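You operate a simulated robot arm through the tools that you are given. There is no shell and no other tool.

Carry out the task below with a simulated robot arm. There is one attempt and no reset: what you move stays moved.

Task
Open the binder at the check list, slide the orange tab to focus.
Fine: flip the binder lever up to hold it open, and leave it so.

It is judged by the outcome, as a careful person would: the job done as asked, and still so three seconds after it is handed in. It fails if anything else is knocked over, pushed out of place, dropped, spilled or broken.

Robot
A 6-joint arm with a two-finger gripper, fixed in place. Base frame: the origin is at the foot of the arm, x ahead of it, y to its left, z up; the work surface is at about z = 0.91. Readings come in m, degrees, newtons and seconds.
Its first joint turns from -166.0 to 166.0 degrees. Payload 2.45 kg.
The TCP is the grasp point between the finger pads, 0.02 m short of the fingertips. In the tool frame z runs along the fingers and y along their closing line. The gripper opens to 0.14 m. The gripper's body begins 0.168 m behind the TCP.
Orientation is that of the tool frame in the base frame, as a unit quaternion [w, x, y, z]. With the fingers straight down and closing along the base's y, the tool's x points along the base's -x, its y along +y and its z along -z.

Tools
- The arm moves only by the tool arm_command. Its argument "rows" is a list of rows, each a list of 7 numbers: the turn, a rotation vector about the tool's x, y, z in units of 8 degrees (1.0 is 8 degrees), then the shift along the tool's x, y, z in units of 20 mm (1.0 is 20 mm), then the gripper command, from -1 (shut) to 1 (fully open), values between in proportion. In form: [[rx, ry, rz, x, y, z, hand], ...]. A call has 1 to 20 rows; each row shifts and turns the commanded pose from where the row before left it, along the tool's axes as they then stand. A call with a number of a shift or a turn outside -1 to 1 is refused whole. Each row takes 0.2 s and may step no farther than 0.05 m and 8.6 degrees from the row before; otherwise, or with a gripper value out of range, the whole call is refused. A pose out of reach is approached as far as the arm can. The call stops where the force on the tool passes 90 N (or 10 N more than at its start, if that is more) or the arm is blocked; 0.2 s more then pass. Each finger travels about 0.045 m/s and halts on what it meets, pressing with about 38 N; the grip force reading is that of the motor and also rises with nothing between the fingers. The clock runs only during rows and for 0.2 s after the last one: add rows that do not move to give the fingers time. It gives the time, the measured TCP pose, the force on the tool (base axes), the opening and the grip force at its end, in the units of the frame above (readings bear some noise), with the torque about the TCP (base axes, N m) and any sound that the robot's microphone picked up.
- Cameras (640 x 400 px; columns grow to the right, rows downward): "scene" is fixed at [0.0445, 0.6626, 1.6346]; the picture's right is [-0.39, -0.92, 0.00], its down [-0.42, 0.18, -0.89] and it looks along [0.82, -0.34, -0.46] (base axes); focal length 325 px, centre (320, 200). "wrist" rides on the gripper at [0.078, 0.011, -0.209] in the tool frame; the picture's right is [-0.14, 0.99, 0.00], its down [-0.92, -0.13, -0.37] and it looks along [-0.37, -0.05, 0.93] (tool axes); focal length 280 px, centre (320, 200).
- capture(camera): a new picture of that camera. It takes no simulated time.
- probe_pixels(camera, pixels): for up to 12 pixels [column, row] of the newest picture of that camera ("zoom" is the newest enlarged one), the place [x, y, z] in the base frame of the surface seen there, good to about 0.002 m, but the place of the scene camera against the robot may be out by one fixed shift of up to 0.018 m in any direction. It takes no simulated time.
- zoom(camera, box): a new picture of the part [left, top, right, bottom] of that camera's present view, enlarged. It takes no simulated time.
- hand_in(): hands the job in; it is judged then, once.

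Leave the gripper open and the arm clear of the work at the hand-in unless told otherwise.

The tools are called after ">>>" by a JSON object that holds its "api" and its "payload". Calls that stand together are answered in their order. arm_command: Moves the arm, as the interface text tells. Its arguments: {"type":"object","properties":{"rows":{"type":"array","items":{"type":"array","items":{"type":"number"}}}},"required":["rows"]} The other tools are called the same way: capture (camera) takes a picture; probe_pixels (camera, pixels) gives the place of the surface under pixels of a picture; zoom (camera, box) takes an enlarged picture of a part of a camera's view; hand_in () hands the job in.

At the start:

```text
t: 0.0
ee_pos: [0.5777, 0.3713, 1.397]
tcp_rot: [0.0, 0.0, 1.0, 0.001]
ft_force: [-0.2, 0.6, 0.4]
torque: [0.01, 0.02, 0.0]
finger_gap: 0.1403
grasp_force: 0.1
```

scene: 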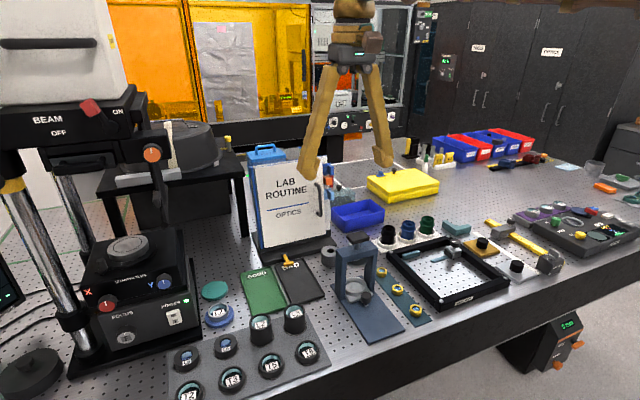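
wrist: 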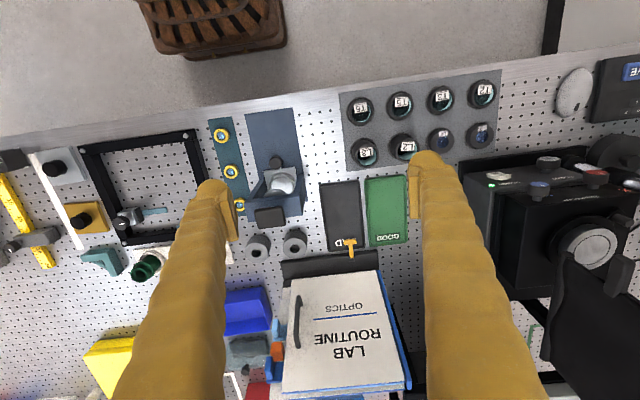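

I see a binder labelled "LAB ROUTINE / OPTICS" standing near scene (290,205), with something orange and blue on its right edge. I'll zoom in on it from both cameras first.

>>> {"api": "zoom", "payload": {"camera": "scene", "box": [225, 130, 385, 280]}}

>>> {"api": "zoom", "payload": {"camera": "wrist", "box": [210, 220, 430, 400]}}

```text
2.67 times, centred on (305, 205) of scene
```

zoom: 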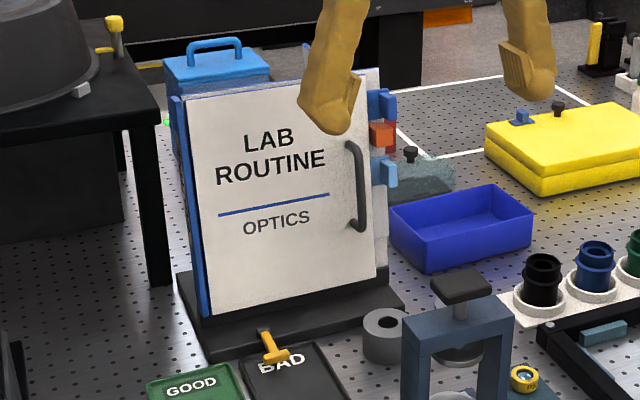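

```text
2.22 times, centred on (320, 310) of wrist
```

zoom: 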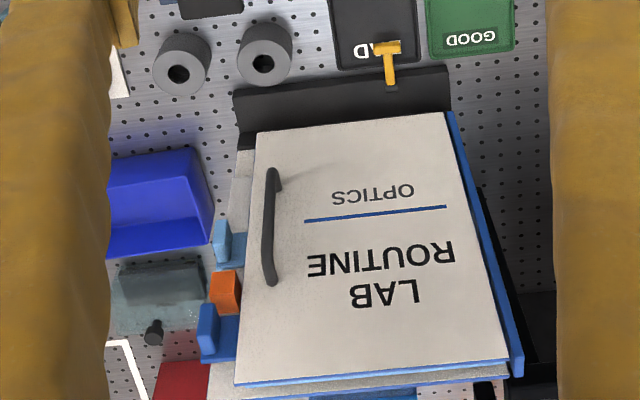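

The binder stands upright with its hinge on the left (blue spine) and a dark handle on the right of its cover. There are blue tabs and an orange tab on the right edge, and a yellow lever at the base's front. I'll measure these in the wrist zoom.

>>> {"api": "probe_pixels", "payload": {"camera": "zoom", "pixels": [[270, 180], [267, 230], [270, 275], [223, 290], [218, 240], [207, 325], [388, 47], [390, 80], [260, 140], [445, 120], [240, 380], [510, 355]]}}

>>> {"api": "probe_pixels", "payload": {"camera": "scene", "pixels": [[316, 188], [313, 196], [316, 212], [318, 171], [321, 181], [321, 195], [288, 259], [275, 262], [255, 247], [313, 234], [246, 165], [300, 247]]}}

```text
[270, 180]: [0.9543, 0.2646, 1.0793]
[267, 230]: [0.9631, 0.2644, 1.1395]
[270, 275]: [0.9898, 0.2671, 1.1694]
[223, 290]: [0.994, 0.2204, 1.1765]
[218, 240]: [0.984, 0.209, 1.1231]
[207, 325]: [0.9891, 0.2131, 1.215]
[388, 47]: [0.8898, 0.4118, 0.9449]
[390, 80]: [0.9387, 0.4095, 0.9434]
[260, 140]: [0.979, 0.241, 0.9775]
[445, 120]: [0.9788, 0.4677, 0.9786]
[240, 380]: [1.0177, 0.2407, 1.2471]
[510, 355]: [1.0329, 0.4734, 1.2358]
```

```text
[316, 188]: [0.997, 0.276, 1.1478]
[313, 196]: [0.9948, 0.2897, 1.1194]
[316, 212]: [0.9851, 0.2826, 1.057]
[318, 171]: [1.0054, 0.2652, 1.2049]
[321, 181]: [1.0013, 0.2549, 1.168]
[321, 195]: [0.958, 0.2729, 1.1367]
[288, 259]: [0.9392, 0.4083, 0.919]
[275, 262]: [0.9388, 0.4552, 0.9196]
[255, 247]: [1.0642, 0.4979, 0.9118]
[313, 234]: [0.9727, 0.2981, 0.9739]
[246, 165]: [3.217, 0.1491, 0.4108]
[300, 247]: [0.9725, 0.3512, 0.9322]
```

The handle is at about x 0.96, y 0.265, z 1.07–1.17, and the lever is near (0.89–0.94, 0.41, 0.944). I'll take tight zooms on the tabs and the lever.

>>> {"api": "zoom", "payload": {"camera": "scene", "box": [300, 150, 340, 220]}}

>>> {"api": "zoom", "payload": {"camera": "scene", "box": [240, 225, 340, 285]}}

>>> {"api": "zoom", "payload": {"camera": "wrist", "box": [260, 300, 330, 360]}}

```text
5.71 times, centred on (320, 185) of scene
```

zoom: 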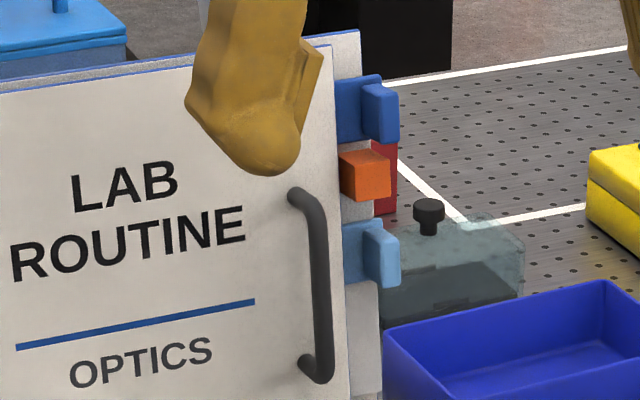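

```text
6.40 times, centred on (290, 255) of scene
```

zoom: 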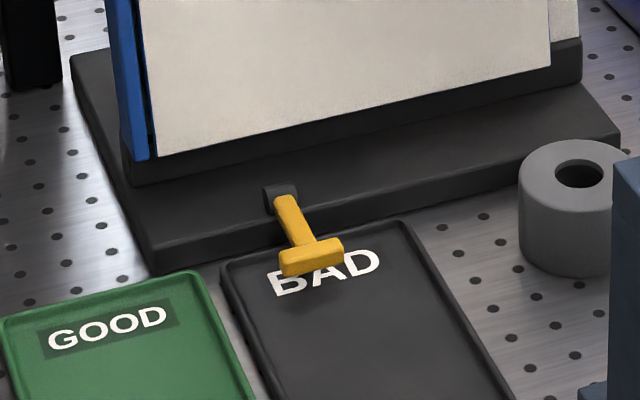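

```text
6.67 times, centred on (295, 330) of wrist
```

zoom: 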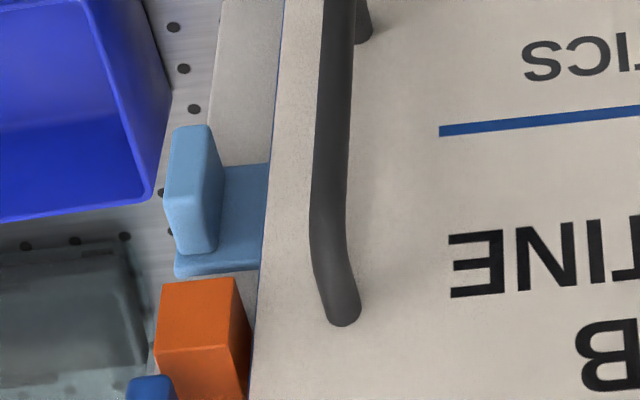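

The blue flanged tabs belong to pages and the orange block sits behind the cover. I'll pitch the tool 60° forward and shift right to y 0.265, narrowing the gripper on the way, so that it can face the handle.

>>> {"api": "arm_command", "payload": {"rows": [[0, -0.94, 0, 0, -0.66, 0, -0.1], [0, -0.94, 0, 0, -0.66, 0, -0.1], [0, -0.94, 0, 0, -0.66, 0, -0.1], [0, -0.94, 0, 0, -0.66, 0, -0.1], [0, -0.94, 0, 0, -0.66, 0, -0.1], [0, -0.94, 0, 0, -0.66, 0, -0.1], [0, -0.94, 0, 0, -0.66, 0, -0.1], [0, -0.94, 0, 0, -0.66, 0, -0.1]]}}

>>> {"api": "capture", "payload": {"camera": "wrist"}}

>>> {"api": "capture", "payload": {"camera": "scene"}}

```text
t: 1.8
ee_pos: [0.5763, 0.2651, 1.3973]
tcp_rot: [0.501, 0.0, 0.866, 0.0]
ft_force: [0.0, 0.3, 0.7]
torque: [0.03, 0.0, 0.01]
finger_gap: 0.063
grasp_force: 0.1
```

```text
taken
```

wrist: 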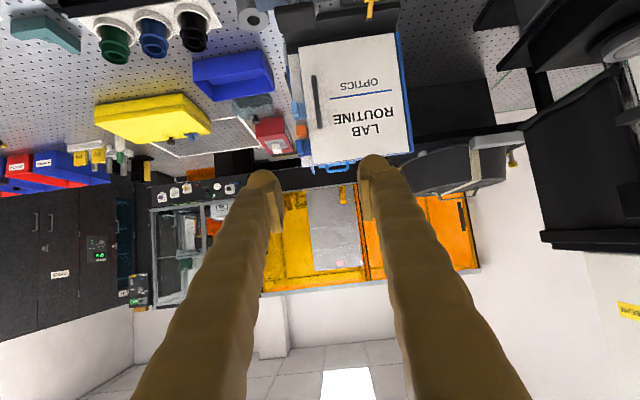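

```text
taken
```

scene: 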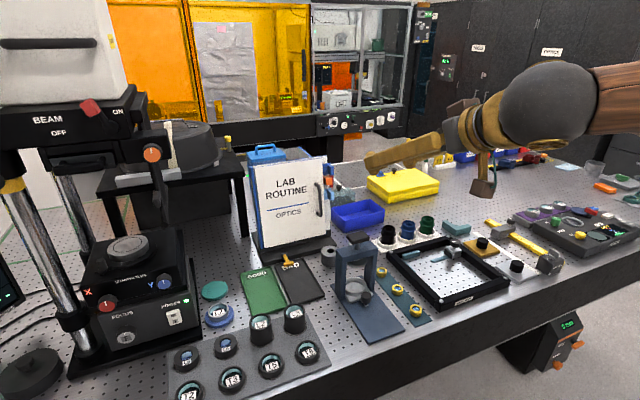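

The pitch worked: the tool now points forward and 30° below level. Before lowering toward the handle, I'll probe it, the blue vise post and the reels in the wrist view for clearances.

>>> {"api": "probe_pixels", "payload": {"camera": "scene", "pixels": [[358, 240], [340, 252], [372, 255], [328, 255], [388, 232], [318, 190], [319, 208], [322, 198]]}}

>>> {"api": "zoom", "payload": {"camera": "wrist", "box": [270, 0, 430, 180]}}

```text
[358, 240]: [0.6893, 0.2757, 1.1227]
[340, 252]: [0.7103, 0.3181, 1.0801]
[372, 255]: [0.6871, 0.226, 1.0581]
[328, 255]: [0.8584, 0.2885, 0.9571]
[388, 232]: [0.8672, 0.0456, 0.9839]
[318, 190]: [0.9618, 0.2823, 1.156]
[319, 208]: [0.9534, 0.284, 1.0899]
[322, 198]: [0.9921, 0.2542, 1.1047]
```

```text
2.22 times, centred on (350, 90) of wrist
```

zoom: 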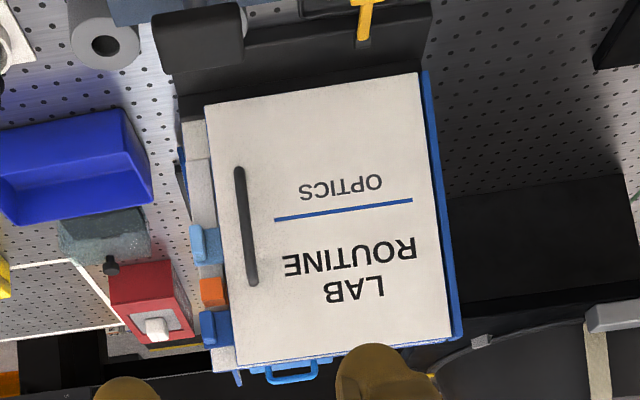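

The blue press's knob (about 0.69, 0.27, 1.12) stands right under my planned path, and the wrist camera hangs below the hand. I'll turn the tool 180° about its own axis here in free space, which puts the camera on top. The first half comes now.

>>> {"api": "arm_command", "payload": {"rows": [[0, 0, 1, 0, 0, 0, -0.1], [0, 0, 1, 0, 0, 0, -0.1], [0, 0, 1, 0, 0, 0, -0.1], [0, 0, 1, 0, 0, 0, -0.1], [0, 0, 1, 0, 0, 0, -0.1], [0, 0, 1, 0, 0, 0, -0.1], [0, 0, 1, 0, 0, 0, -0.1], [0, 0, 1, 0, 0, 0, -0.1], [0, 0, 1, 0, 0, 0, -0.1], [0, 0, 1, 0, 0, 0, -0.1], [0, 0, 1, 0, 0, 0, -0.1]]}}

```text
t: 4.2
ee_pos: [0.578, 0.2649, 1.3977]
tcp_rot: [0.361, 0.602, 0.621, 0.348]
ft_force: [-0.9, -0.8, -0.8]
torque: [-0.04, 0.02, 0.01]
finger_gap: 0.0629
grasp_force: 0.0
```

The first 88° went cleanly and the pose followed the command. I'll do the remaining 92°.

>>> {"api": "arm_command", "payload": {"rows": [[0, 0, 1, 0, 0, 0, -0.1], [0, 0, 1, 0, 0, 0, -0.1], [0, 0, 1, 0, 0, 0, -0.1], [0, 0, 1, 0, 0, 0, -0.1], [0, 0, 1, 0, 0, 0, -0.1], [0, 0, 1, 0, 0, 0, -0.1], [0, 0, 1, 0, 0, 0, -0.1], [0, 0, 1, 0, 0, 0, -0.1], [0, 0, 1, 0, 0, 0, -0.1], [0, 0, 1, 0, 0, 0, -0.1], [0, 0, 1, 0, 0, 0, -0.1], [0, 0, 0.5, 0, 0, 0, -0.1]]}}

>>> {"api": "capture", "payload": {"camera": "wrist"}}

>>> {"api": "capture", "payload": {"camera": "scene"}}

```text
t: 6.8
ee_pos: [0.644, -0.0124, 1.4927]
tcp_rot: [-0.006, 0.865, 0.005, 0.502]
ft_force: [-0.6, -0.3, 0.5]
torque: [0.0, -0.03, 0.0]
finger_gap: 0.0629
grasp_force: 0.2
out of reach, approached as far as the arm can: row 2, 3, 4, 5, 6, 7, 8, 9, 10, 11, 12
```

```text
taken
```

wrist: 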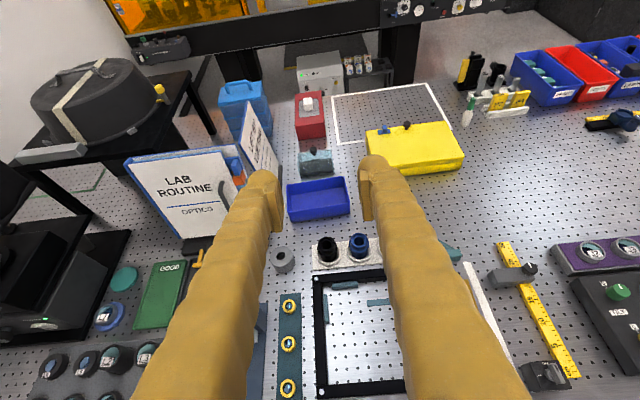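

```text
taken
```

scene: 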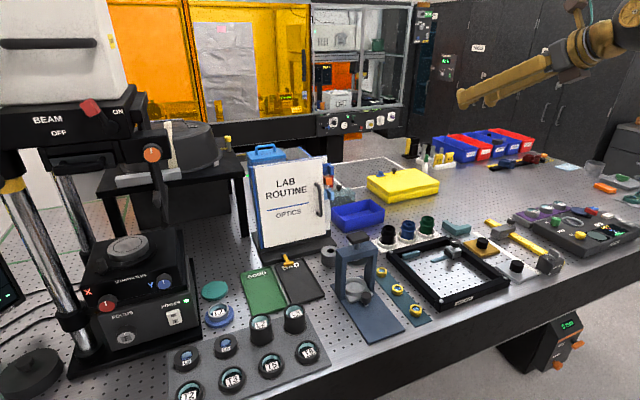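

The orientation was reached, but the position got dragged to (0.644, -0.012, 1.493), so this turning direction hits a wrist limit. I'll turn back the other way, starting with one still row and a few turns to see how the commanded pose behaves.

>>> {"api": "arm_command", "payload": {"rows": [[0, 0, 0, 0, 0, 0, -0.1], [0, 0, -1, 0, 0, 0, -0.1], [0, 0, -1, 0, 0, 0, -0.1], [0, 0, -1, 0, 0, 0, -0.1], [0, 0, -1, 0, 0, 0, -0.1], [0, 0, -1, 0, 0, 0, -0.1], [0, 0, -1, 0, 0, 0, -0.1], [0, 0, -1, 0, 0, 0, -0.1], [0, 0, -1, 0, 0, 0, -0.1], [0, 0, -1, 0, 0, 0, -0.1], [0, 0, -1, 0, 0, 0, -0.1]]}}

```text
t: 9.2
ee_pos: [0.6447, -0.0127, 1.4933]
tcp_rot: [0.322, 0.662, 0.557, 0.384]
ft_force: [0.5, -0.3, -0.1]
torque: [0.0, 0.0, 0.03]
finger_gap: 0.0631
grasp_force: 0.0
```

The commanded pose restarts from the achieved one. I'll keep turning in the negative direction.

>>> {"api": "arm_command", "payload": {"rows": [[0, 0, -1, 0, 0, 0, -0.1], [0, 0, -1, 0, 0, 0, -0.1], [0, 0, -1, 0, 0, 0, -0.1], [0, 0, -1, 0, 0, 0, -0.1], [0, 0, -1, 0, 0, 0, -0.1], [0, 0, -1, 0, 0, 0, -0.1], [0, 0, -1, 0, 0, 0, -0.1], [0, 0, -1, 0, 0, 0, -0.1], [0, 0, -1, 0, 0, 0, -0.1], [0, 0, -1, 0, 0, 0, -0.1], [0, 0, -1, 0, 0, 0, -0.1], [0, 0, -1, 0, 0, 0, -0.1], [0, 0, -1, 0, 0, 0, -0.1], [0, 0, -1, 0, 0, 0, -0.1], [0, 0, -1, 0, 0, 0, -0.1], [0, 0, -1, 0, 0, 0, -0.1], [0, 0, -1, 0, 0, 0, -0.1], [0, 0, -1, 0, 0, 0, -0.1]]}}

```text
t: 13.0
ee_pos: [0.6457, -0.0115, 1.4939]
tcp_rot: [0.465, -0.324, 0.802, -0.188]
ft_force: [0.8, -0.1, 0.0]
torque: [0.03, -0.01, 0.01]
finger_gap: 0.0628
grasp_force: 0.0
```

Now 44° past the original roll on the negative side. I'll shift left in base y by 0.3 m (tool x -, y +) so that the heading stays within the wrist limit.

>>> {"api": "arm_command", "payload": {"rows": [[0, 0, 0, -0.65, 0.675, 0, -0.1], [0, 0, 0, -0.65, 0.675, 0, -0.1], [0, 0, 0, -0.65, 0.675, 0, -0.1], [0, 0, 0, -0.65, 0.675, 0, -0.1], [0, 0, 0, -0.65, 0.675, 0, -0.1], [0, 0, 0, -0.65, 0.675, 0, -0.1], [0, 0, 0, -0.65, 0.675, 0, -0.1], [0, 0, 0, -0.65, 0.675, 0, -0.1], [0, 0, 0, -0.65, 0.675, 0, -0.1], [0, 0, 0, -0.65, 0.675, 0, -0.1], [0, 0, 0, -0.65, 0.675, 0, -0.1], [0, 0, 0, -0.65, 0.675, 0, -0.1], [0, 0, 0, -0.65, 0.675, 0, -0.1], [0, 0, 0, -0.65, 0.675, 0, -0.1], [0, 0, 0, -0.65, 0.675, 0, -0.1], [0, 0, 0, -0.65, 0.675, 0, -0.1]]}}

>>> {"api": "arm_command", "payload": {"rows": [[0, 0, -1, 0, 0, 0, -0.1], [0, 0, -1, 0, 0, 0, -0.1], [0, 0, -1, 0, 0, 0, -0.1], [0, 0, -1, 0, 0, 0, -0.1], [0, 0, -1, 0, 0, 0, -0.1], [0, 0, -1, 0, 0, 0, -0.1], [0, 0, -1, 0, 0, 0, -0.1], [0, 0, -1, 0, 0, 0, -0.1], [0, 0, -1, 0, 0, 0, -0.1], [0, 0, -1, 0, 0, 0, -0.1], [0, 0, -1, 0, 0, 0, -0.1], [0, 0, -1, 0, 0, 0, -0.1], [0, 0, -1, 0, 0, 0, -0.1], [0, 0, -1, 0, 0, 0, -0.1], [0, 0, -1, 0, 0, 0, -0.1], [0, 0, -1, 0, 0, 0, -0.1], [0, 0, -1, 0, 0, 0, -0.1]]}}

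>>> {"api": "capture", "payload": {"camera": "wrist"}}

>>> {"api": "capture", "payload": {"camera": "scene"}}

```text
t: 16.4
ee_pos: [0.6447, 0.2869, 1.4936]
tcp_rot: [0.465, -0.324, 0.802, -0.188]
ft_force: [-0.2, 0.6, 0.2]
torque: [0.02, -0.01, 0.02]
finger_gap: 0.0627
grasp_force: 0.1
```

```text
t: 20.0
ee_pos: [0.6456, 0.2871, 1.4929]
tcp_rot: [0.001, 0.865, 0.0, 0.502]
ft_force: [-0.5, 0.3, -0.3]
torque: [-0.01, 0.02, -0.01]
finger_gap: 0.0627
grasp_force: 0.0
```

```text
taken
```

wrist: 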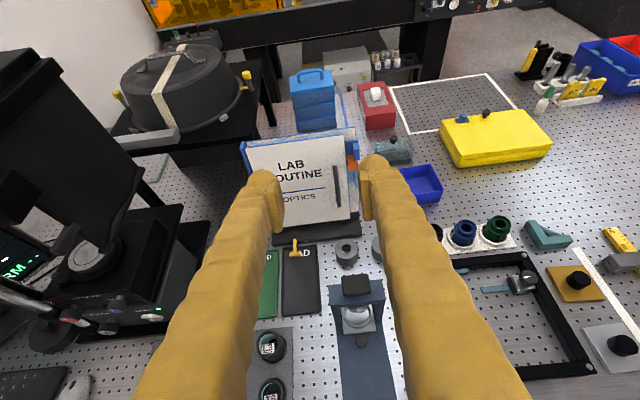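

```text
taken
```

scene: 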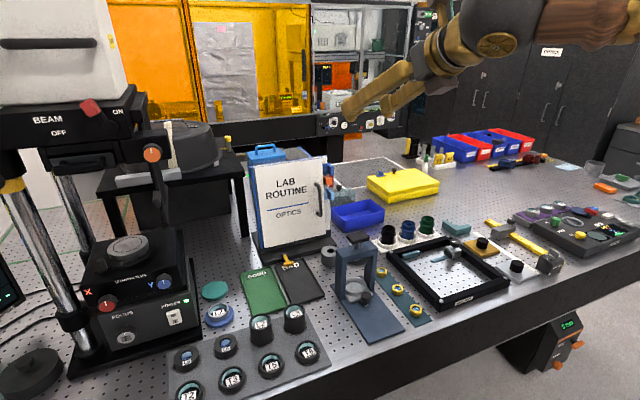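

The tool is now flipped with the camera on top, upright view, and full position kept. I can see the handle at wrist (337,187). I'll probe it and the cover.

>>> {"api": "zoom", "payload": {"camera": "wrist", "box": [240, 110, 440, 270]}}

>>> {"api": "probe_pixels", "payload": {"camera": "wrist", "pixels": [[335, 168], [337, 187], [339, 204], [325, 190], [348, 200], [322, 160], [355, 148], [352, 164], [296, 242], [293, 252], [245, 145], [356, 287]]}}

```text
2.50 times, centred on (340, 190) of wrist
```

zoom: 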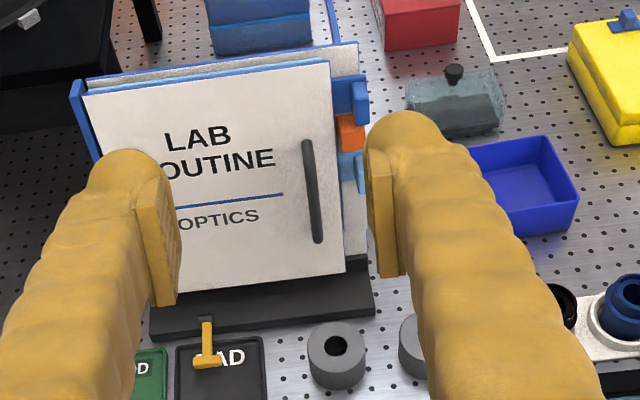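

```text
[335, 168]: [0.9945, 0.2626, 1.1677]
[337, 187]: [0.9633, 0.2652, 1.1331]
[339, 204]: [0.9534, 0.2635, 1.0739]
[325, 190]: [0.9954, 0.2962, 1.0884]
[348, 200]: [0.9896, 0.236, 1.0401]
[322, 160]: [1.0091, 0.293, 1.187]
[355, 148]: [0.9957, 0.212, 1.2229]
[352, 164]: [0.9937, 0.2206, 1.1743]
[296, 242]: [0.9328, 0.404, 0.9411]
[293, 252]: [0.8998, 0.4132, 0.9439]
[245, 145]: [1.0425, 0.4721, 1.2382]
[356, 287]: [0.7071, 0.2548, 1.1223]
```

The handle bar is centred at about (0.966, 0.265, 1.115), standing 3 cm off the cover. I'll yaw the tool 25° to the right and go to a pre-grasp point 8 cm short of the bar.

>>> {"api": "arm_command", "payload": {"rows": [[-0.6766, 0, 0.39, 0, 0, 0, -0.1], [-0.6766, 0, 0.39, 0, 0, 0, -0.1], [-0.6766, 0, 0.39, 0, 0, 0, -0.1], [-0.6766, 0, 0.39, 0, 0, 0, -0.1]]}}

>>> {"api": "arm_command", "payload": {"rows": [[0, 0, 0, -0.466, -0.303, 0.945, -0.1], [0, 0, 0, -0.466, -0.303, 0.945, -0.1], [0, 0, 0, -0.466, -0.303, 0.945, -0.1], [0, 0, 0, -0.466, -0.303, 0.945, -0.1], [0, 0, 0, -0.466, -0.303, 0.945, -0.1], [0, 0, 0, -0.466, -0.303, 0.945, -0.1], [0, 0, 0, -0.466, -0.303, 0.945, -0.1], [0, 0, 0, -0.466, -0.303, 0.945, -0.1], [0, 0, 0, -0.466, -0.303, 0.945, -0.1], [0, 0, 0, -0.466, -0.303, 0.945, -0.1], [0, 0, 0, -0.466, -0.303, 0.945, -0.1], [0, 0, 0, -0.466, -0.303, 0.945, -0.1], [0, 0, 0, -0.466, -0.303, 0.945, -0.1], [0, 0, 0, -0.466, -0.303, 0.945, -0.1], [0, 0, 0, -0.466, -0.303, 0.945, -0.1], [0, 0, 0, -0.466, -0.303, 0.945, -0.1], [0, 0, 0, -0.466, -0.303, 0.945, -0.1], [0, 0, 0, -0.466, -0.303, 0.945, -0.1], [0, 0, 0, -0.466, -0.303, 0.945, -0.1]]}}

>>> {"api": "capture", "payload": {"camera": "wrist"}}

>>> {"api": "capture", "payload": {"camera": "scene"}}

```text
t: 21.0
ee_pos: [0.6442, 0.2873, 1.4927]
tcp_rot: [0.108, 0.845, -0.188, 0.49]
ft_force: [0.4, 0.0, 1.2]
torque: [-0.04, 0.03, 0.02]
finger_gap: 0.063
grasp_force: 0.0
```

```text
t: 25.0
ee_pos: [0.8948, 0.2976, 1.162]
tcp_rot: [0.109, 0.845, -0.188, 0.49]
ft_force: [-1.0, 0.3, 0.4]
torque: [-0.01, -0.01, 0.0]
finger_gap: 0.0629
grasp_force: 0.1
```

```text
taken
```

wrist: 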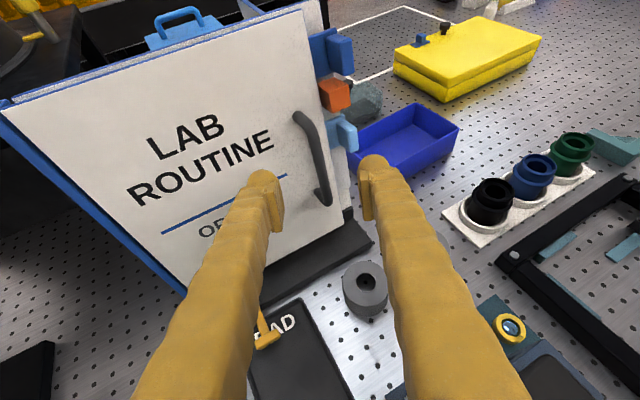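

```text
taken
```

scene: 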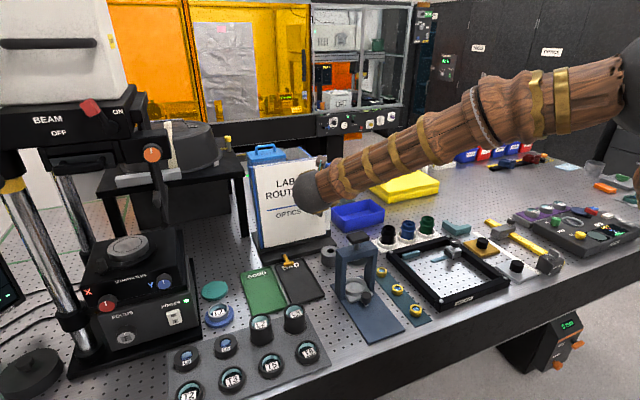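

I'm at the pre-grasp with the fingers bracketing the handle. I'll re-probe the handle from this close view to refine the grasp.

>>> {"api": "probe_pixels", "payload": {"camera": "wrist", "pixels": [[304, 125], [312, 145], [320, 165], [325, 185], [326, 198], [290, 150], [300, 190], [342, 55], [335, 95], [346, 135], [267, 325], [340, 165]]}}

```text
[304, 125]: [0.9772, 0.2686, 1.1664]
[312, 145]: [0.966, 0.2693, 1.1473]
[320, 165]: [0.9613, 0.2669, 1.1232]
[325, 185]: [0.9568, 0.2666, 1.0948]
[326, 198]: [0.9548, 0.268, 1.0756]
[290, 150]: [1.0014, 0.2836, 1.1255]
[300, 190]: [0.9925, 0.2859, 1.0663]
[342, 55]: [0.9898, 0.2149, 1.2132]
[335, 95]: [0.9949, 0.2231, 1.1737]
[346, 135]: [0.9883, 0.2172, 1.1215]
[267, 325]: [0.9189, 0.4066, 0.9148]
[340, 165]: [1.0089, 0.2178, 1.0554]
```

The bar front is at (0.961, 0.267, 1.12). I'll go straight ahead 8 cm along the fingers, then close on the bar.

>>> {"api": "arm_command", "payload": {"rows": [[0, 0, 0, 0, 0, 0.8, -0.1], [0, 0, 0, 0, 0, 0.8, -0.1], [0, 0, 0, 0, 0, 0.8, -0.1], [0, 0, 0, 0, 0, 0.8, -0.1], [0, 0, 0, 0, 0, 0.8, -0.1]]}}

>>> {"api": "capture", "payload": {"camera": "wrist"}}

```text
t: 26.2
ee_pos: [0.9592, 0.2681, 1.1227]
tcp_rot: [0.109, 0.844, -0.188, 0.49]
ft_force: [0.2, -0.7, 0.7]
torque: [-0.01, -0.01, 0.04]
finger_gap: 0.0629
grasp_force: 0.1
```

```text
taken
```

wrist: 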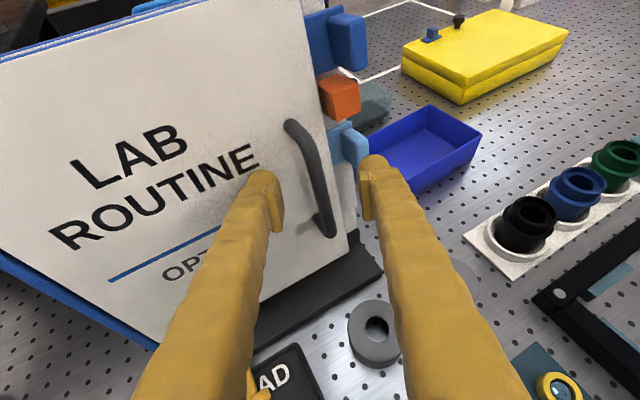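

There is no contact force and the bar is between the fingers. I'll close on it now.

>>> {"api": "arm_command", "payload": {"rows": [[0, 0, 0, 0, 0, 0, -1], [0, 0, 0, 0, 0, 0, -1], [0, 0, 0, 0, 0, 0, -1], [0, 0, 0, 0, 0, 0, -1], [0, 0, 0, 0, 0, 0, -1]]}}

>>> {"api": "capture", "payload": {"camera": "wrist"}}

```text
t: 27.4
ee_pos: [0.9591, 0.2694, 1.1222]
tcp_rot: [0.108, 0.845, -0.188, 0.489]
ft_force: [-0.1, -2.4, -0.4]
torque: [-0.49, 0.24, 0.07]
finger_gap: 0.0111
grasp_force: 38.5
```

```text
taken
```

wrist: 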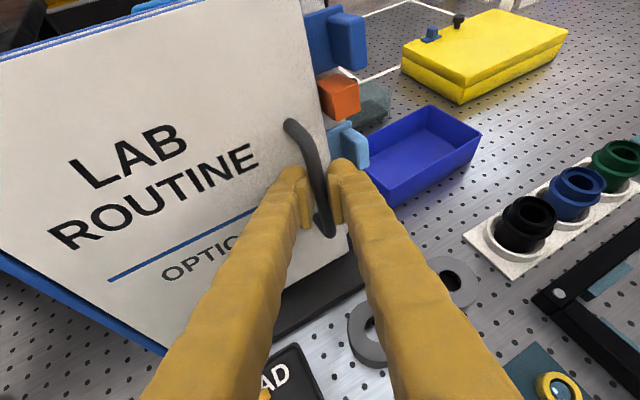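

I have the bar gripped (gap 11 mm, 38 N). I'll pull the cover along its arc to about 20° open, with the hinge at y≈0.47.

>>> {"api": "arm_command", "payload": {"rows": [[0, 0, 0, -0.217, 0.076, -0.56, -1], [0, 0, 0, -0.217, 0.076, -0.56, -1], [0, 0, 0, -0.217, 0.076, -0.56, -1], [0, 0, 0, -0.223, -0.028, -0.56, -1], [0, 0, 0, -0.223, -0.028, -0.56, -1], [0, 0, 0, -0.223, -0.028, -0.56, -1]]}}

>>> {"api": "capture", "payload": {"camera": "wrist"}}

>>> {"api": "capture", "payload": {"camera": "scene"}}

```text
t: 28.8
ee_pos: [0.8934, 0.2925, 1.1309]
tcp_rot: [0.11, 0.844, -0.189, 0.489]
ft_force: [-40.0, -67.8, -14.9]
torque: [-0.18, 0.52, -0.81]
finger_gap: 0.013
grasp_force: 39.7
```

```text
taken
```

wrist: 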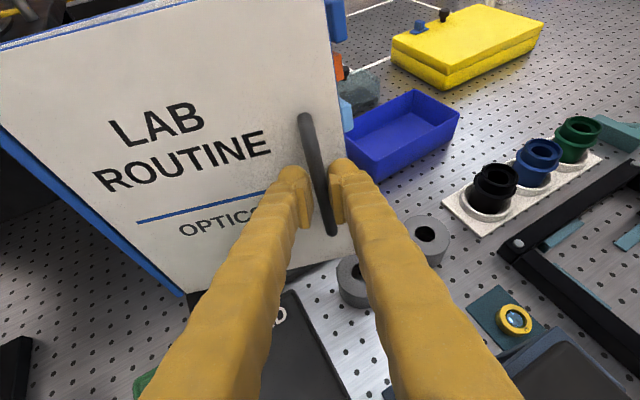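

```text
taken
```

scene: 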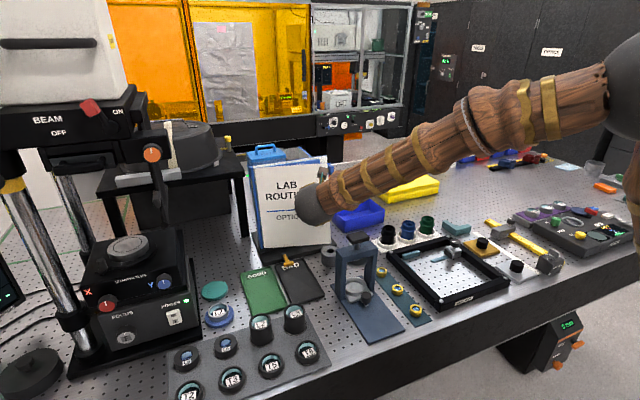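

The cover is opening (about 20°), but the force is (-40, -68, -15) N, pointing radially outward. My path is a few millimetres too close to the hinge. I'll ease 4 mm outward along tool y and read the force.

>>> {"api": "arm_command", "payload": {"rows": [[0, 0, 0, 0, 0.1, 0, -1], [0, 0, 0, 0, 0.1, 0, -1]]}}

```text
t: 29.4
ee_pos: [0.8921, 0.2932, 1.1303]
tcp_rot: [0.108, 0.845, -0.187, 0.489]
ft_force: [-29.1, -43.8, -26.7]
torque: [-0.25, 0.48, -0.44]
finger_gap: 0.0111
grasp_force: 38.4
```

The force dropped to about 60 N in total. I'll ease another 6 mm outward and slightly down.

>>> {"api": "arm_command", "payload": {"rows": [[0, 0, 0, 0, 0.1, 0, -1], [0, 0, 0, -0.05, 0.1, 0.03, -1], [0, 0, 0, -0.05, 0.1, 0.03, -1]]}}

```text
t: 30.2
ee_pos: [0.8898, 0.2935, 1.1312]
tcp_rot: [0.105, 0.844, -0.185, 0.492]
ft_force: [29.6, 55.1, -10.1]
torque: [-0.28, 0.46, 0.73]
finger_gap: 0.0111
grasp_force: 38.4
```

The force has reversed, so neutral is about 3 mm back, which puts the hinge plane about 2.5 cm behind the bar. I'll correct that and continue the arc to about 30°.

>>> {"api": "arm_command", "payload": {"rows": [[0, 0, 0, 0, -0.15, 0, -1], [0, 0, 0, -0.222, -0.075, -0.547, -1], [0, 0, 0, -0.222, -0.075, -0.547, -1], [0, 0, 0, -0.222, -0.075, -0.547, -1]]}}

```text
t: 31.2
ee_pos: [0.8627, 0.3104, 1.1362]
tcp_rot: [0.106, 0.845, -0.186, 0.49]
ft_force: [53.8, 63.3, 17.9]
torque: [-0.24, -0.24, 0.74]
finger_gap: 0.0135
grasp_force: 40.9
```

Now it pulls inward, so I'm slightly too far out. I'll ease 3 mm toward the hinge and check.

>>> {"api": "arm_command", "payload": {"rows": [[0, 0, 0, 0, -0.15, 0, -1], [0, 0, 0, 0, 0, 0, -1]]}}

>>> {"api": "capture", "payload": {"camera": "wrist"}}

```text
t: 31.8
ee_pos: [0.8624, 0.3117, 1.1341]
tcp_rot: [0.107, 0.845, -0.187, 0.49]
ft_force: [43.3, 49.5, 22.9]
torque: [-0.26, -0.14, 0.64]
finger_gap: 0.0112
grasp_force: 38.3
```

```text
taken
```

wrist: 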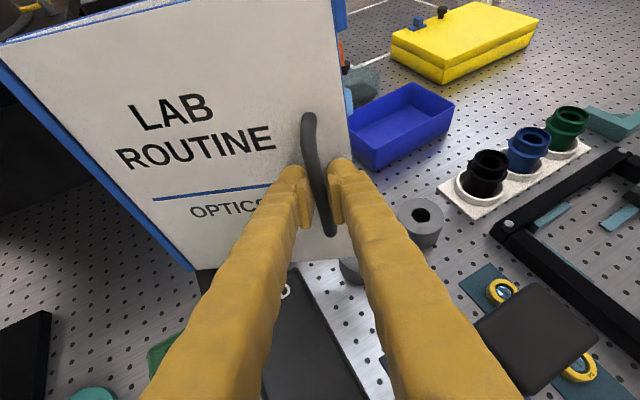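

The force still points inward at about 65 N. I'll ease in 5 mm more, then read again.

>>> {"api": "arm_command", "payload": {"rows": [[0, 0, 0, 0, -0.12, 0.03, -1], [0, 0, 0, 0, -0.12, 0.03, -1]]}}

```text
t: 32.4
ee_pos: [0.8642, 0.3118, 1.1346]
tcp_rot: [0.111, 0.844, -0.191, 0.489]
ft_force: [-6.8, -15.6, 32.6]
torque: [-0.74, -0.09, -0.1]
finger_gap: 0.0108
grasp_force: 38.4
```

Lateral force is near zero now, with a small vertical bias. I'll continue to about 40° with the refined radius.

>>> {"api": "arm_command", "payload": {"rows": [[0, 0, 0, -0.15, -0.15, -0.41, -1], [0, 0, 0, -0.15, -0.15, -0.41, -1], [0, 0, 0, -0.15, -0.15, -0.41, -1], [0, 0, 0, -0.15, -0.15, -0.41, -1]]}}

```text
t: 33.4
ee_pos: [0.8376, 0.3393, 1.1388]
tcp_rot: [0.111, 0.845, -0.189, 0.488]
ft_force: [-66.5, -58.8, 2.2]
torque: [-0.38, 0.43, -1.02]
finger_gap: 0.0133
grasp_force: 39.9
```

The cover is at about 40°. I'll ease 4 mm outward to relax, then open the fingers and see whether the cover stays.

>>> {"api": "arm_command", "payload": {"rows": [[0, 0, 0, 0, 0.12, 0, -1], [0, 0, 0, 0, 0.12, 0, -1]]}}

>>> {"api": "arm_command", "payload": {"rows": [[0, 0, 0, 0, 0, 0, -0.4], [0, 0, 0, 0, 0, 0, -0.4], [0, 0, 0, 0, 0, 0, -0.4], [0, 0, 0, 0, 0, 0, -0.4]]}}

>>> {"api": "capture", "payload": {"camera": "wrist"}}

>>> {"api": "capture", "payload": {"camera": "scene"}}

```text
t: 34.0
ee_pos: [0.8374, 0.3379, 1.1392]
tcp_rot: [0.108, 0.845, -0.188, 0.49]
ft_force: [-33.6, -25.3, -24.8]
torque: [-0.23, 0.51, -0.32]
finger_gap: 0.0111
grasp_force: 38.1
```

```text
t: 35.0
ee_pos: [0.8373, 0.3367, 1.1402]
tcp_rot: [0.108, 0.845, -0.187, 0.49]
ft_force: [0.3, 0.1, 0.6]
torque: [-0.01, 0.03, 0.03]
finger_gap: 0.042
grasp_force: 0.1
```

```text
taken
```

wrist: 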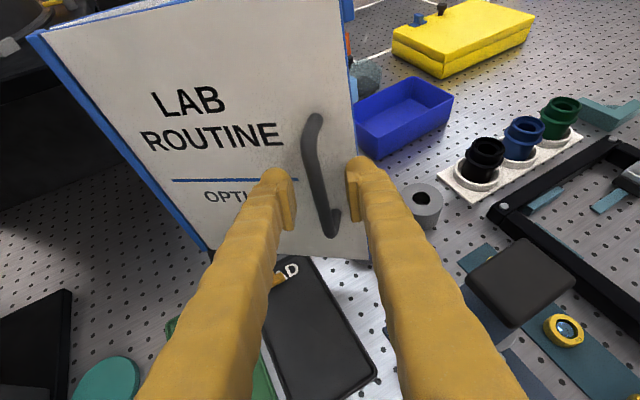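

```text
taken
```

scene: 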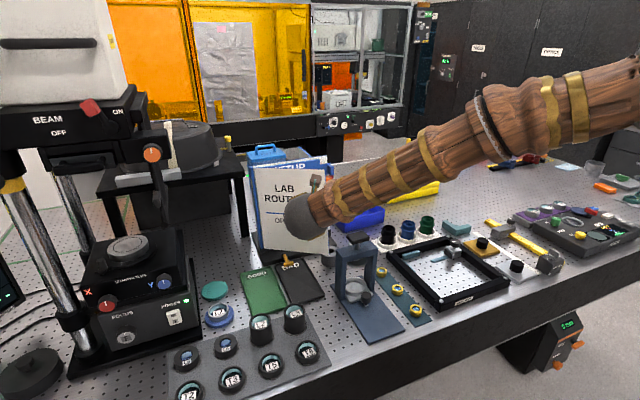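

Released, and the cover stays at about 40° with a "SETUP" page showing behind it. I'll back off, straighten the yaw, close the fingers and go right of the cover's edge so I can push it open from inside.

>>> {"api": "arm_command", "payload": {"rows": [[0, 0, 0, 0, 0, -0.9, -0.4], [0, 0, 0, 0, 0, -0.9, -0.4], [0, 0, 0, 0, 0, -0.9, -0.4], [0, 0, 0, 0, 0, -0.9, -0.4], [0, 0, 0, 0, 0, -0.9, -0.4], [0.6766, 0, -0.39, 0, 0, 0, -1], [0.6766, 0, -0.39, 0, 0, 0, -1], [0.6766, 0, -0.39, 0, 0, 0, -1], [0.6766, 0, -0.39, 0, 0, 0, -1], [0, 0, 0, 0, 0.93, 0, -1], [0, 0, 0, 0, 0.93, 0, -1], [0, 0, 0, 0, 0.93, 0, -1], [0, 0, 0, 0, 0.93, 0, -1], [0, 0, 0, 0, 0.93, 0, -1], [0, 0, 0, 0, 0.93, 0, -1], [0, 0, 0, 0, 0.93, 0, -1]]}}

>>> {"api": "capture", "payload": {"camera": "wrist"}}

>>> {"api": "capture", "payload": {"camera": "scene"}}

```text
t: 38.4
ee_pos: [0.7658, 0.2383, 1.1852]
tcp_rot: [0.0, 0.865, 0.0, 0.501]
ft_force: [0.2, -0.3, -0.2]
torque: [-0.02, -0.01, -0.01]
finger_gap: 0.0
grasp_force: 29.3
```

```text
taken
```

wrist: 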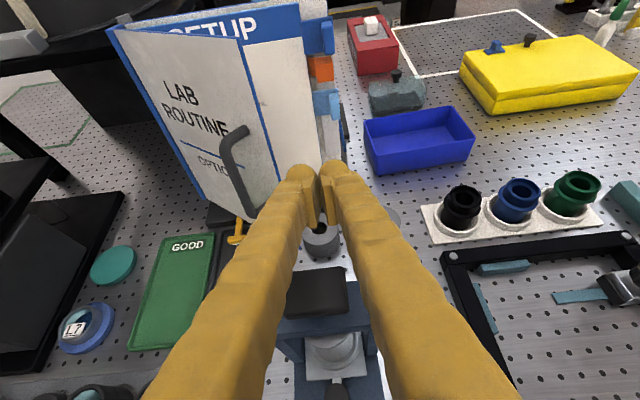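

```text
taken
```

scene: 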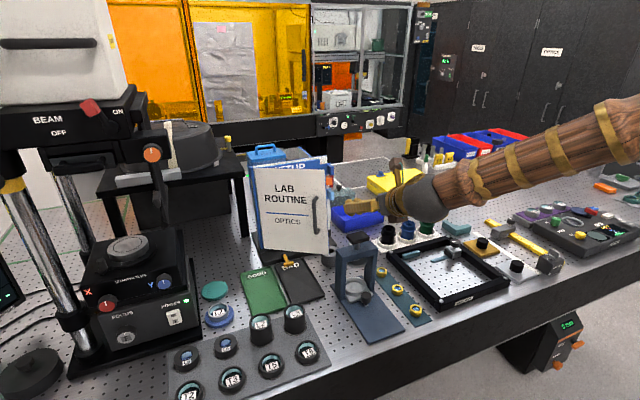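

I see the cover about 40° open with its free edge at wrist (265,130–210), and the SETUP page behind. I'll probe the edge, the pages and the tabs.

>>> {"api": "zoom", "payload": {"camera": "wrist", "box": [160, 0, 400, 180]}}

>>> {"api": "probe_pixels", "payload": {"camera": "wrist", "pixels": [[258, 120], [270, 170], [243, 60], [300, 120], [318, 40], [329, 40], [318, 68], [328, 68], [322, 102], [334, 100], [335, 130], [320, 145]]}}

```text
2.22 times, centred on (280, 90) of wrist
```

zoom: 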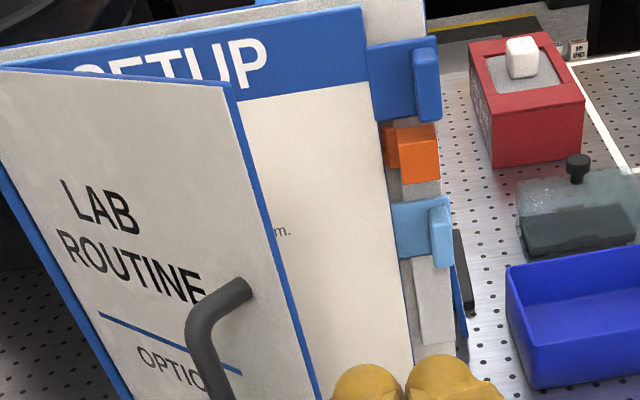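

```text
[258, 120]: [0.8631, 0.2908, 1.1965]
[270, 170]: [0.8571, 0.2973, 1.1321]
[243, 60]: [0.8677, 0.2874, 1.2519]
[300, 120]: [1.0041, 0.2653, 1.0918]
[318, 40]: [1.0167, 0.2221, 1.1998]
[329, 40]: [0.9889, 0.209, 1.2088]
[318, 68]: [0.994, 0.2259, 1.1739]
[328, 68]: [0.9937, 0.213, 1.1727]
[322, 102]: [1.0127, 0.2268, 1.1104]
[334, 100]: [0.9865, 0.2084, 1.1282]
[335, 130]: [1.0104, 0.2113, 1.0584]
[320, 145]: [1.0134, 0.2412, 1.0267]
```

The cover's free edge is at (0.857, 0.297). I'll go forward 11 cm to the right of it, then sweep left 14 cm to push the cover from inside.

>>> {"api": "arm_command", "payload": {"rows": [[0, 0, 0, 0, 0, 0.9, -1], [0, 0, 0, 0, 0, 0.9, -1], [0, 0, 0, 0, 0, 0.9, -1], [0, 0, 0, 0, 0, 0.9, -1], [0, 0, 0, 0, 0, 0.9, -1], [0, 0, 0, 0, 0, 0.9, -1], [0, 0, 0, 0, -0.7, 0, -1], [0, 0, 0, 0, -0.7, 0, -1], [0, 0, 0, 0, -0.7, 0, -1], [0, 0, 0, 0, -0.7, 0, -1], [0, 0, 0, 0, -0.7, 0, -1], [0, 0, 0, 0, -0.7, 0, -1], [0, 0, 0, 0, -0.7, 0, -1], [0, 0, 0, 0, -0.7, 0, -1], [0, 0, 0, 0, -0.7, 0, -1], [0, 0, 0, 0, -0.7, 0, -1]]}}

>>> {"api": "capture", "payload": {"camera": "wrist"}}

>>> {"api": "capture", "payload": {"camera": "scene"}}

```text
t: 41.8
ee_pos: [0.8587, 0.3787, 1.1288]
tcp_rot: [0.0, 0.866, 0.0, 0.501]
ft_force: [0.3, 0.4, 0.2]
torque: [-0.02, -0.03, 0.03]
finger_gap: 0.0002
grasp_force: 29.3
```

```text
taken
```

wrist: 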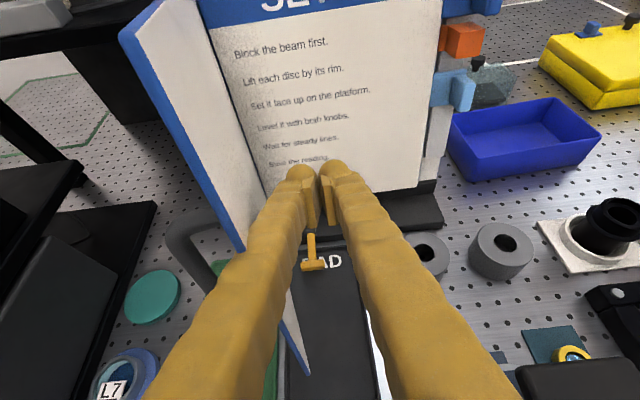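

```text
taken
```

scene: 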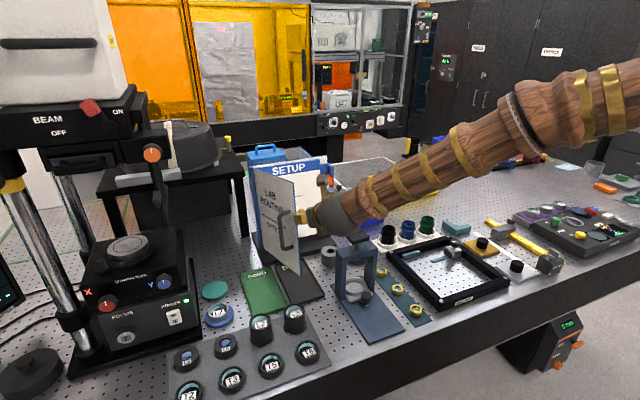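

The cover moves freely with no load and now stands at about 75°. The SETUP page is readable. I'll keep sweeping left, pulling back slightly.

>>> {"api": "arm_command", "payload": {"rows": [[0, 0, 0, -0.139, -0.9, -0.24, -1], [0, 0, 0, -0.139, -0.9, -0.24, -1], [0, 0, 0, -0.139, -0.9, -0.24, -1], [0, 0, 0, -0.139, -0.9, -0.24, -1], [0, 0, 0, -0.139, -0.9, -0.24, -1], [0, 0, 0, -0.139, -0.9, -0.24, -1], [0, 0, 0, -0.139, -0.9, -0.24, -1], [0, 0, 0, -0.139, -0.9, -0.24, -1], [0, 0, 0, -0.139, -0.9, -0.24, -1]]}}

>>> {"api": "capture", "payload": {"camera": "wrist"}}

>>> {"api": "capture", "payload": {"camera": "scene"}}

```text
t: 43.2
ee_pos: [0.8316, 0.4719, 1.1313]
tcp_rot: [0.008, 0.865, -0.008, 0.502]
ft_force: [-9.0, -29.8, 2.0]
torque: [0.29, -0.12, -0.28]
finger_gap: 0.0
grasp_force: 29.7
stopped in row 7: the force on the tool passed its limit at 112 N (the readings are from after the stop); the commanded pose is now the measured one
```

```text
taken
```

wrist: 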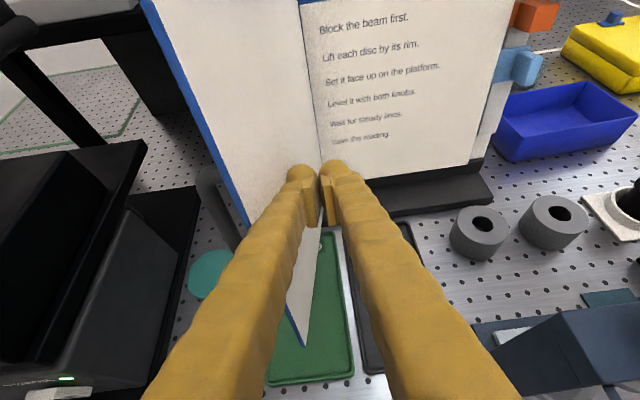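

```text
taken
```

scene: 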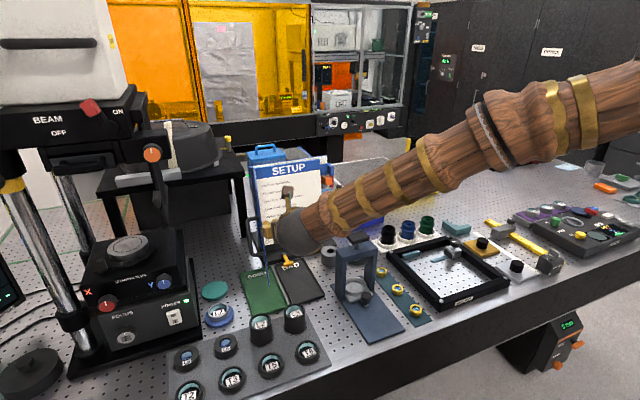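

The cover reached its stop at about 95–100° (force limit), so I won't push it any further. I'll move off it to the right and back, then look at the pages and check that nothing shifted.

>>> {"api": "arm_command", "payload": {"rows": [[0, 0, 0, 0, 0.7, 0, -1], [0, 0, 0, 0, 0.9, 0, -1], [0, 0, 0, 0, 0.9, 0, -1], [0, 0, 0, 0, 0.9, -0.9, -1], [0, 0, 0, 0, 0.9, -0.9, -1], [0, 0, 0, 0, 0.9, -0.9, -1], [0, 0, 0, 0, 0.9, -0.9, -1], [0, 0, 0, 0, 0.9, -0.9, -1], [0, 0, 0, 0, 0.9, -0.9, -1], [0, 0, 0, 0, 0.9, -0.9, -1], [0, 0, 0, 0, 0, -0.9, -1]]}}

>>> {"api": "capture", "payload": {"camera": "wrist"}}

>>> {"api": "capture", "payload": {"camera": "scene"}}

```text
t: 45.6
ee_pos: [0.7028, 0.3005, 1.2022]
tcp_rot: [0.007, 0.864, -0.007, 0.503]
ft_force: [-1.1, 0.3, -1.1]
torque: [0.0, 0.0, 0.0]
finger_gap: 0.0
grasp_force: 29.8
```

```text
taken
```

wrist: 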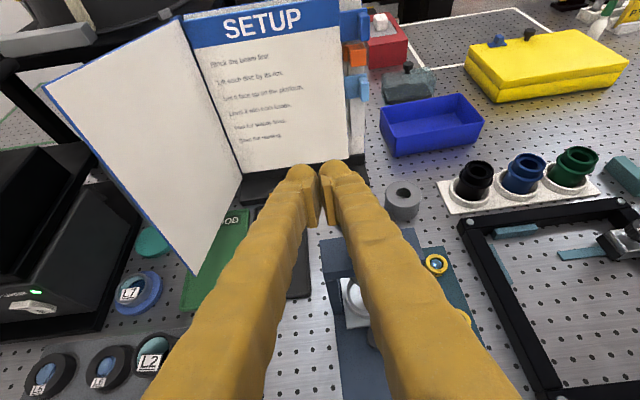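

```text
taken
```

scene: 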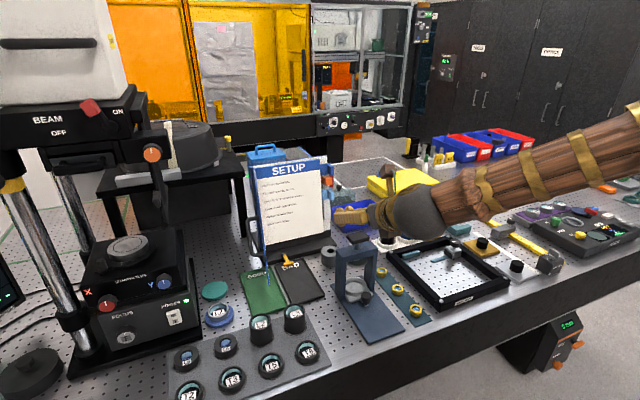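

The cover is open at about 100°, and the SETUP page is fully visible with the two blue tabs and the orange block on the right. I'll zoom in on the tabs.

>>> {"api": "zoom", "payload": {"camera": "wrist", "box": [290, 0, 410, 180]}}

>>> {"api": "zoom", "payload": {"camera": "scene", "box": [240, 140, 360, 270]}}

>>> {"api": "probe_pixels", "payload": {"camera": "wrist", "pixels": [[346, 25], [362, 25], [350, 55], [360, 55], [348, 88], [362, 90], [358, 130], [340, 130], [341, 60], [235, 130], [190, 260]]}}

```text
2.22 times, centred on (350, 90) of wrist
```

zoom: 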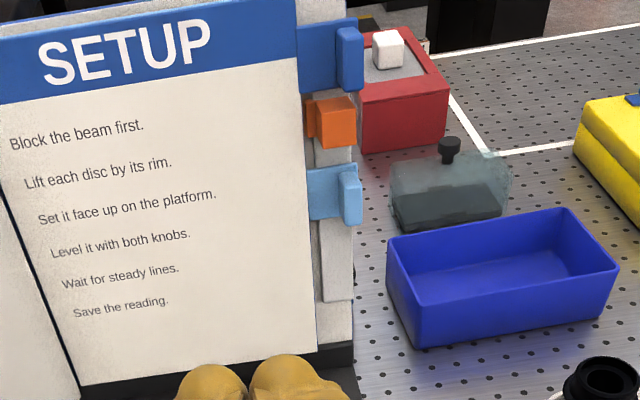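

```text
3.08 times, centred on (300, 205) of scene
```

zoom: 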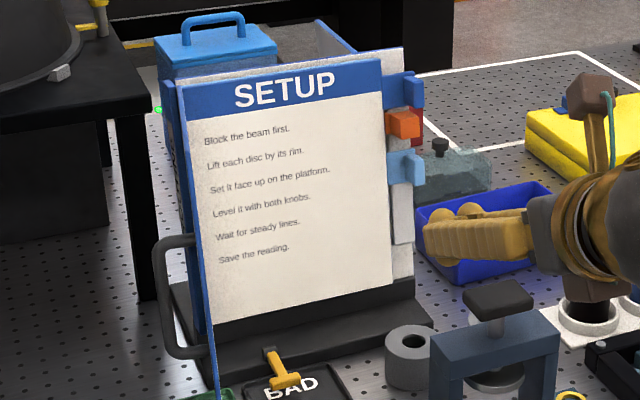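

```text
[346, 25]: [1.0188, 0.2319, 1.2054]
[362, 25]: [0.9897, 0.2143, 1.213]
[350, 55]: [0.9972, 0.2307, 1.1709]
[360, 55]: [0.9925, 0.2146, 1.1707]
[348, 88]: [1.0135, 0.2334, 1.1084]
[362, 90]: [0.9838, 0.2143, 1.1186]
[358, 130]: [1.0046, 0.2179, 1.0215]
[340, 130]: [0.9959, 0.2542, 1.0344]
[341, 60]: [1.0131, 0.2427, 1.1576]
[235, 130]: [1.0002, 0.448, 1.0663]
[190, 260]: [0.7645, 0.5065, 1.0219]
```

The dark-blue flange belongs to the SETUP page and the light-blue one to a later page. The orange slider is on a strip behind them. I'll level the tool to match the page lean (about 9° down), open to 5 cm and move in front of the dark-blue flange at about (0.99, 0.213, 1.213).

>>> {"api": "arm_command", "payload": {"rows": [[0, 0.875, 0, 0, 0, 0, -0.28], [0, 0.875, 0, 0, 0, 0, -0.28], [0, 0.875, 0, 0, 0, 0, -0.28], [0, 0, 0, 0.317, 0.4375, 0.946, -0.28], [0, 0, 0, 0.317, 0.4375, 0.946, -0.28], [0, 0, 0, 0.317, 0.4375, 0.946, -0.28], [0, 0, 0, 0.317, 0.4375, 0.946, -0.28], [0, 0, 0, 0.317, 0.4375, 0.946, -0.28], [0, 0, 0, 0.317, 0.4375, 0.946, -0.28], [0, 0, 0, 0.317, 0.4375, 0.946, -0.28], [0, 0, 0, 0.317, 0.4375, 0.946, -0.28], [0, 0, 0, 0.317, 0.4375, 0.946, -0.28], [0, 0, 0, 0.317, 0.4375, 0.946, -0.28]]}}

>>> {"api": "capture", "payload": {"camera": "wrist"}}

>>> {"api": "capture", "payload": {"camera": "scene"}}

```text
t: 48.4
ee_pos: [0.8979, 0.209, 1.2365]
tcp_rot: [0.008, 0.759, -0.006, 0.651]
ft_force: [0.0, 0.1, -0.5]
torque: [-0.02, 0.01, 0.03]
finger_gap: 0.0504
grasp_force: 0.0
```

```text
taken
```

wrist: 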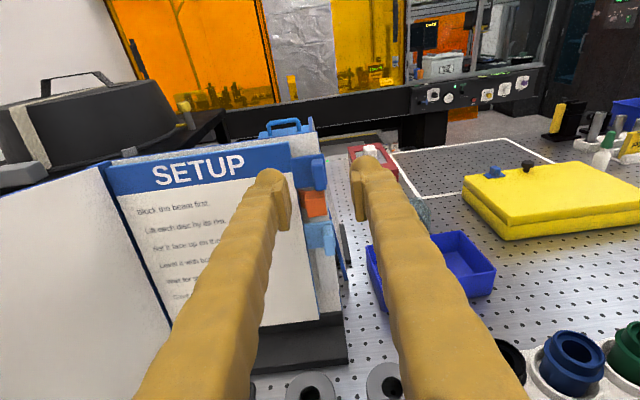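

```text
taken
```

scene: 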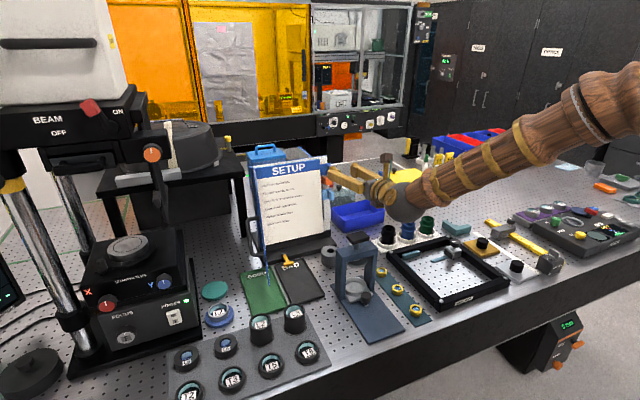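

I'm in front of the tabs, with the flange visible at about wrist (318,172). I'll zoom and probe its faces.

>>> {"api": "zoom", "payload": {"camera": "wrist", "box": [270, 135, 370, 265]}}

>>> {"api": "probe_pixels", "payload": {"camera": "wrist", "pixels": [[316, 162], [318, 185], [323, 165], [324, 180], [300, 165], [305, 200], [315, 205], [325, 205], [313, 235], [328, 235], [332, 238], [308, 192]]}}

```text
3.08 times, centred on (320, 200) of wrist
```

zoom: 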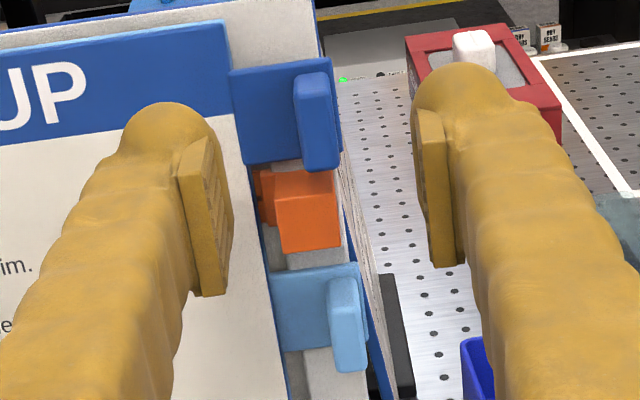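

```text
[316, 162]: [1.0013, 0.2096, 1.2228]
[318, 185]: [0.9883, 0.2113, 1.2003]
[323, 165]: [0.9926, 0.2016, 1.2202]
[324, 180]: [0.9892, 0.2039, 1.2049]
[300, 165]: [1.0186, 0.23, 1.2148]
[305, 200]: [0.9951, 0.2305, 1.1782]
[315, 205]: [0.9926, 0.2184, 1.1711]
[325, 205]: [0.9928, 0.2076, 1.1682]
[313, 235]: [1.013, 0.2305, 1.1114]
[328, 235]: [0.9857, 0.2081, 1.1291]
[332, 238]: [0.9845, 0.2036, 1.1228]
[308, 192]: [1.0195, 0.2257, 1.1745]
```

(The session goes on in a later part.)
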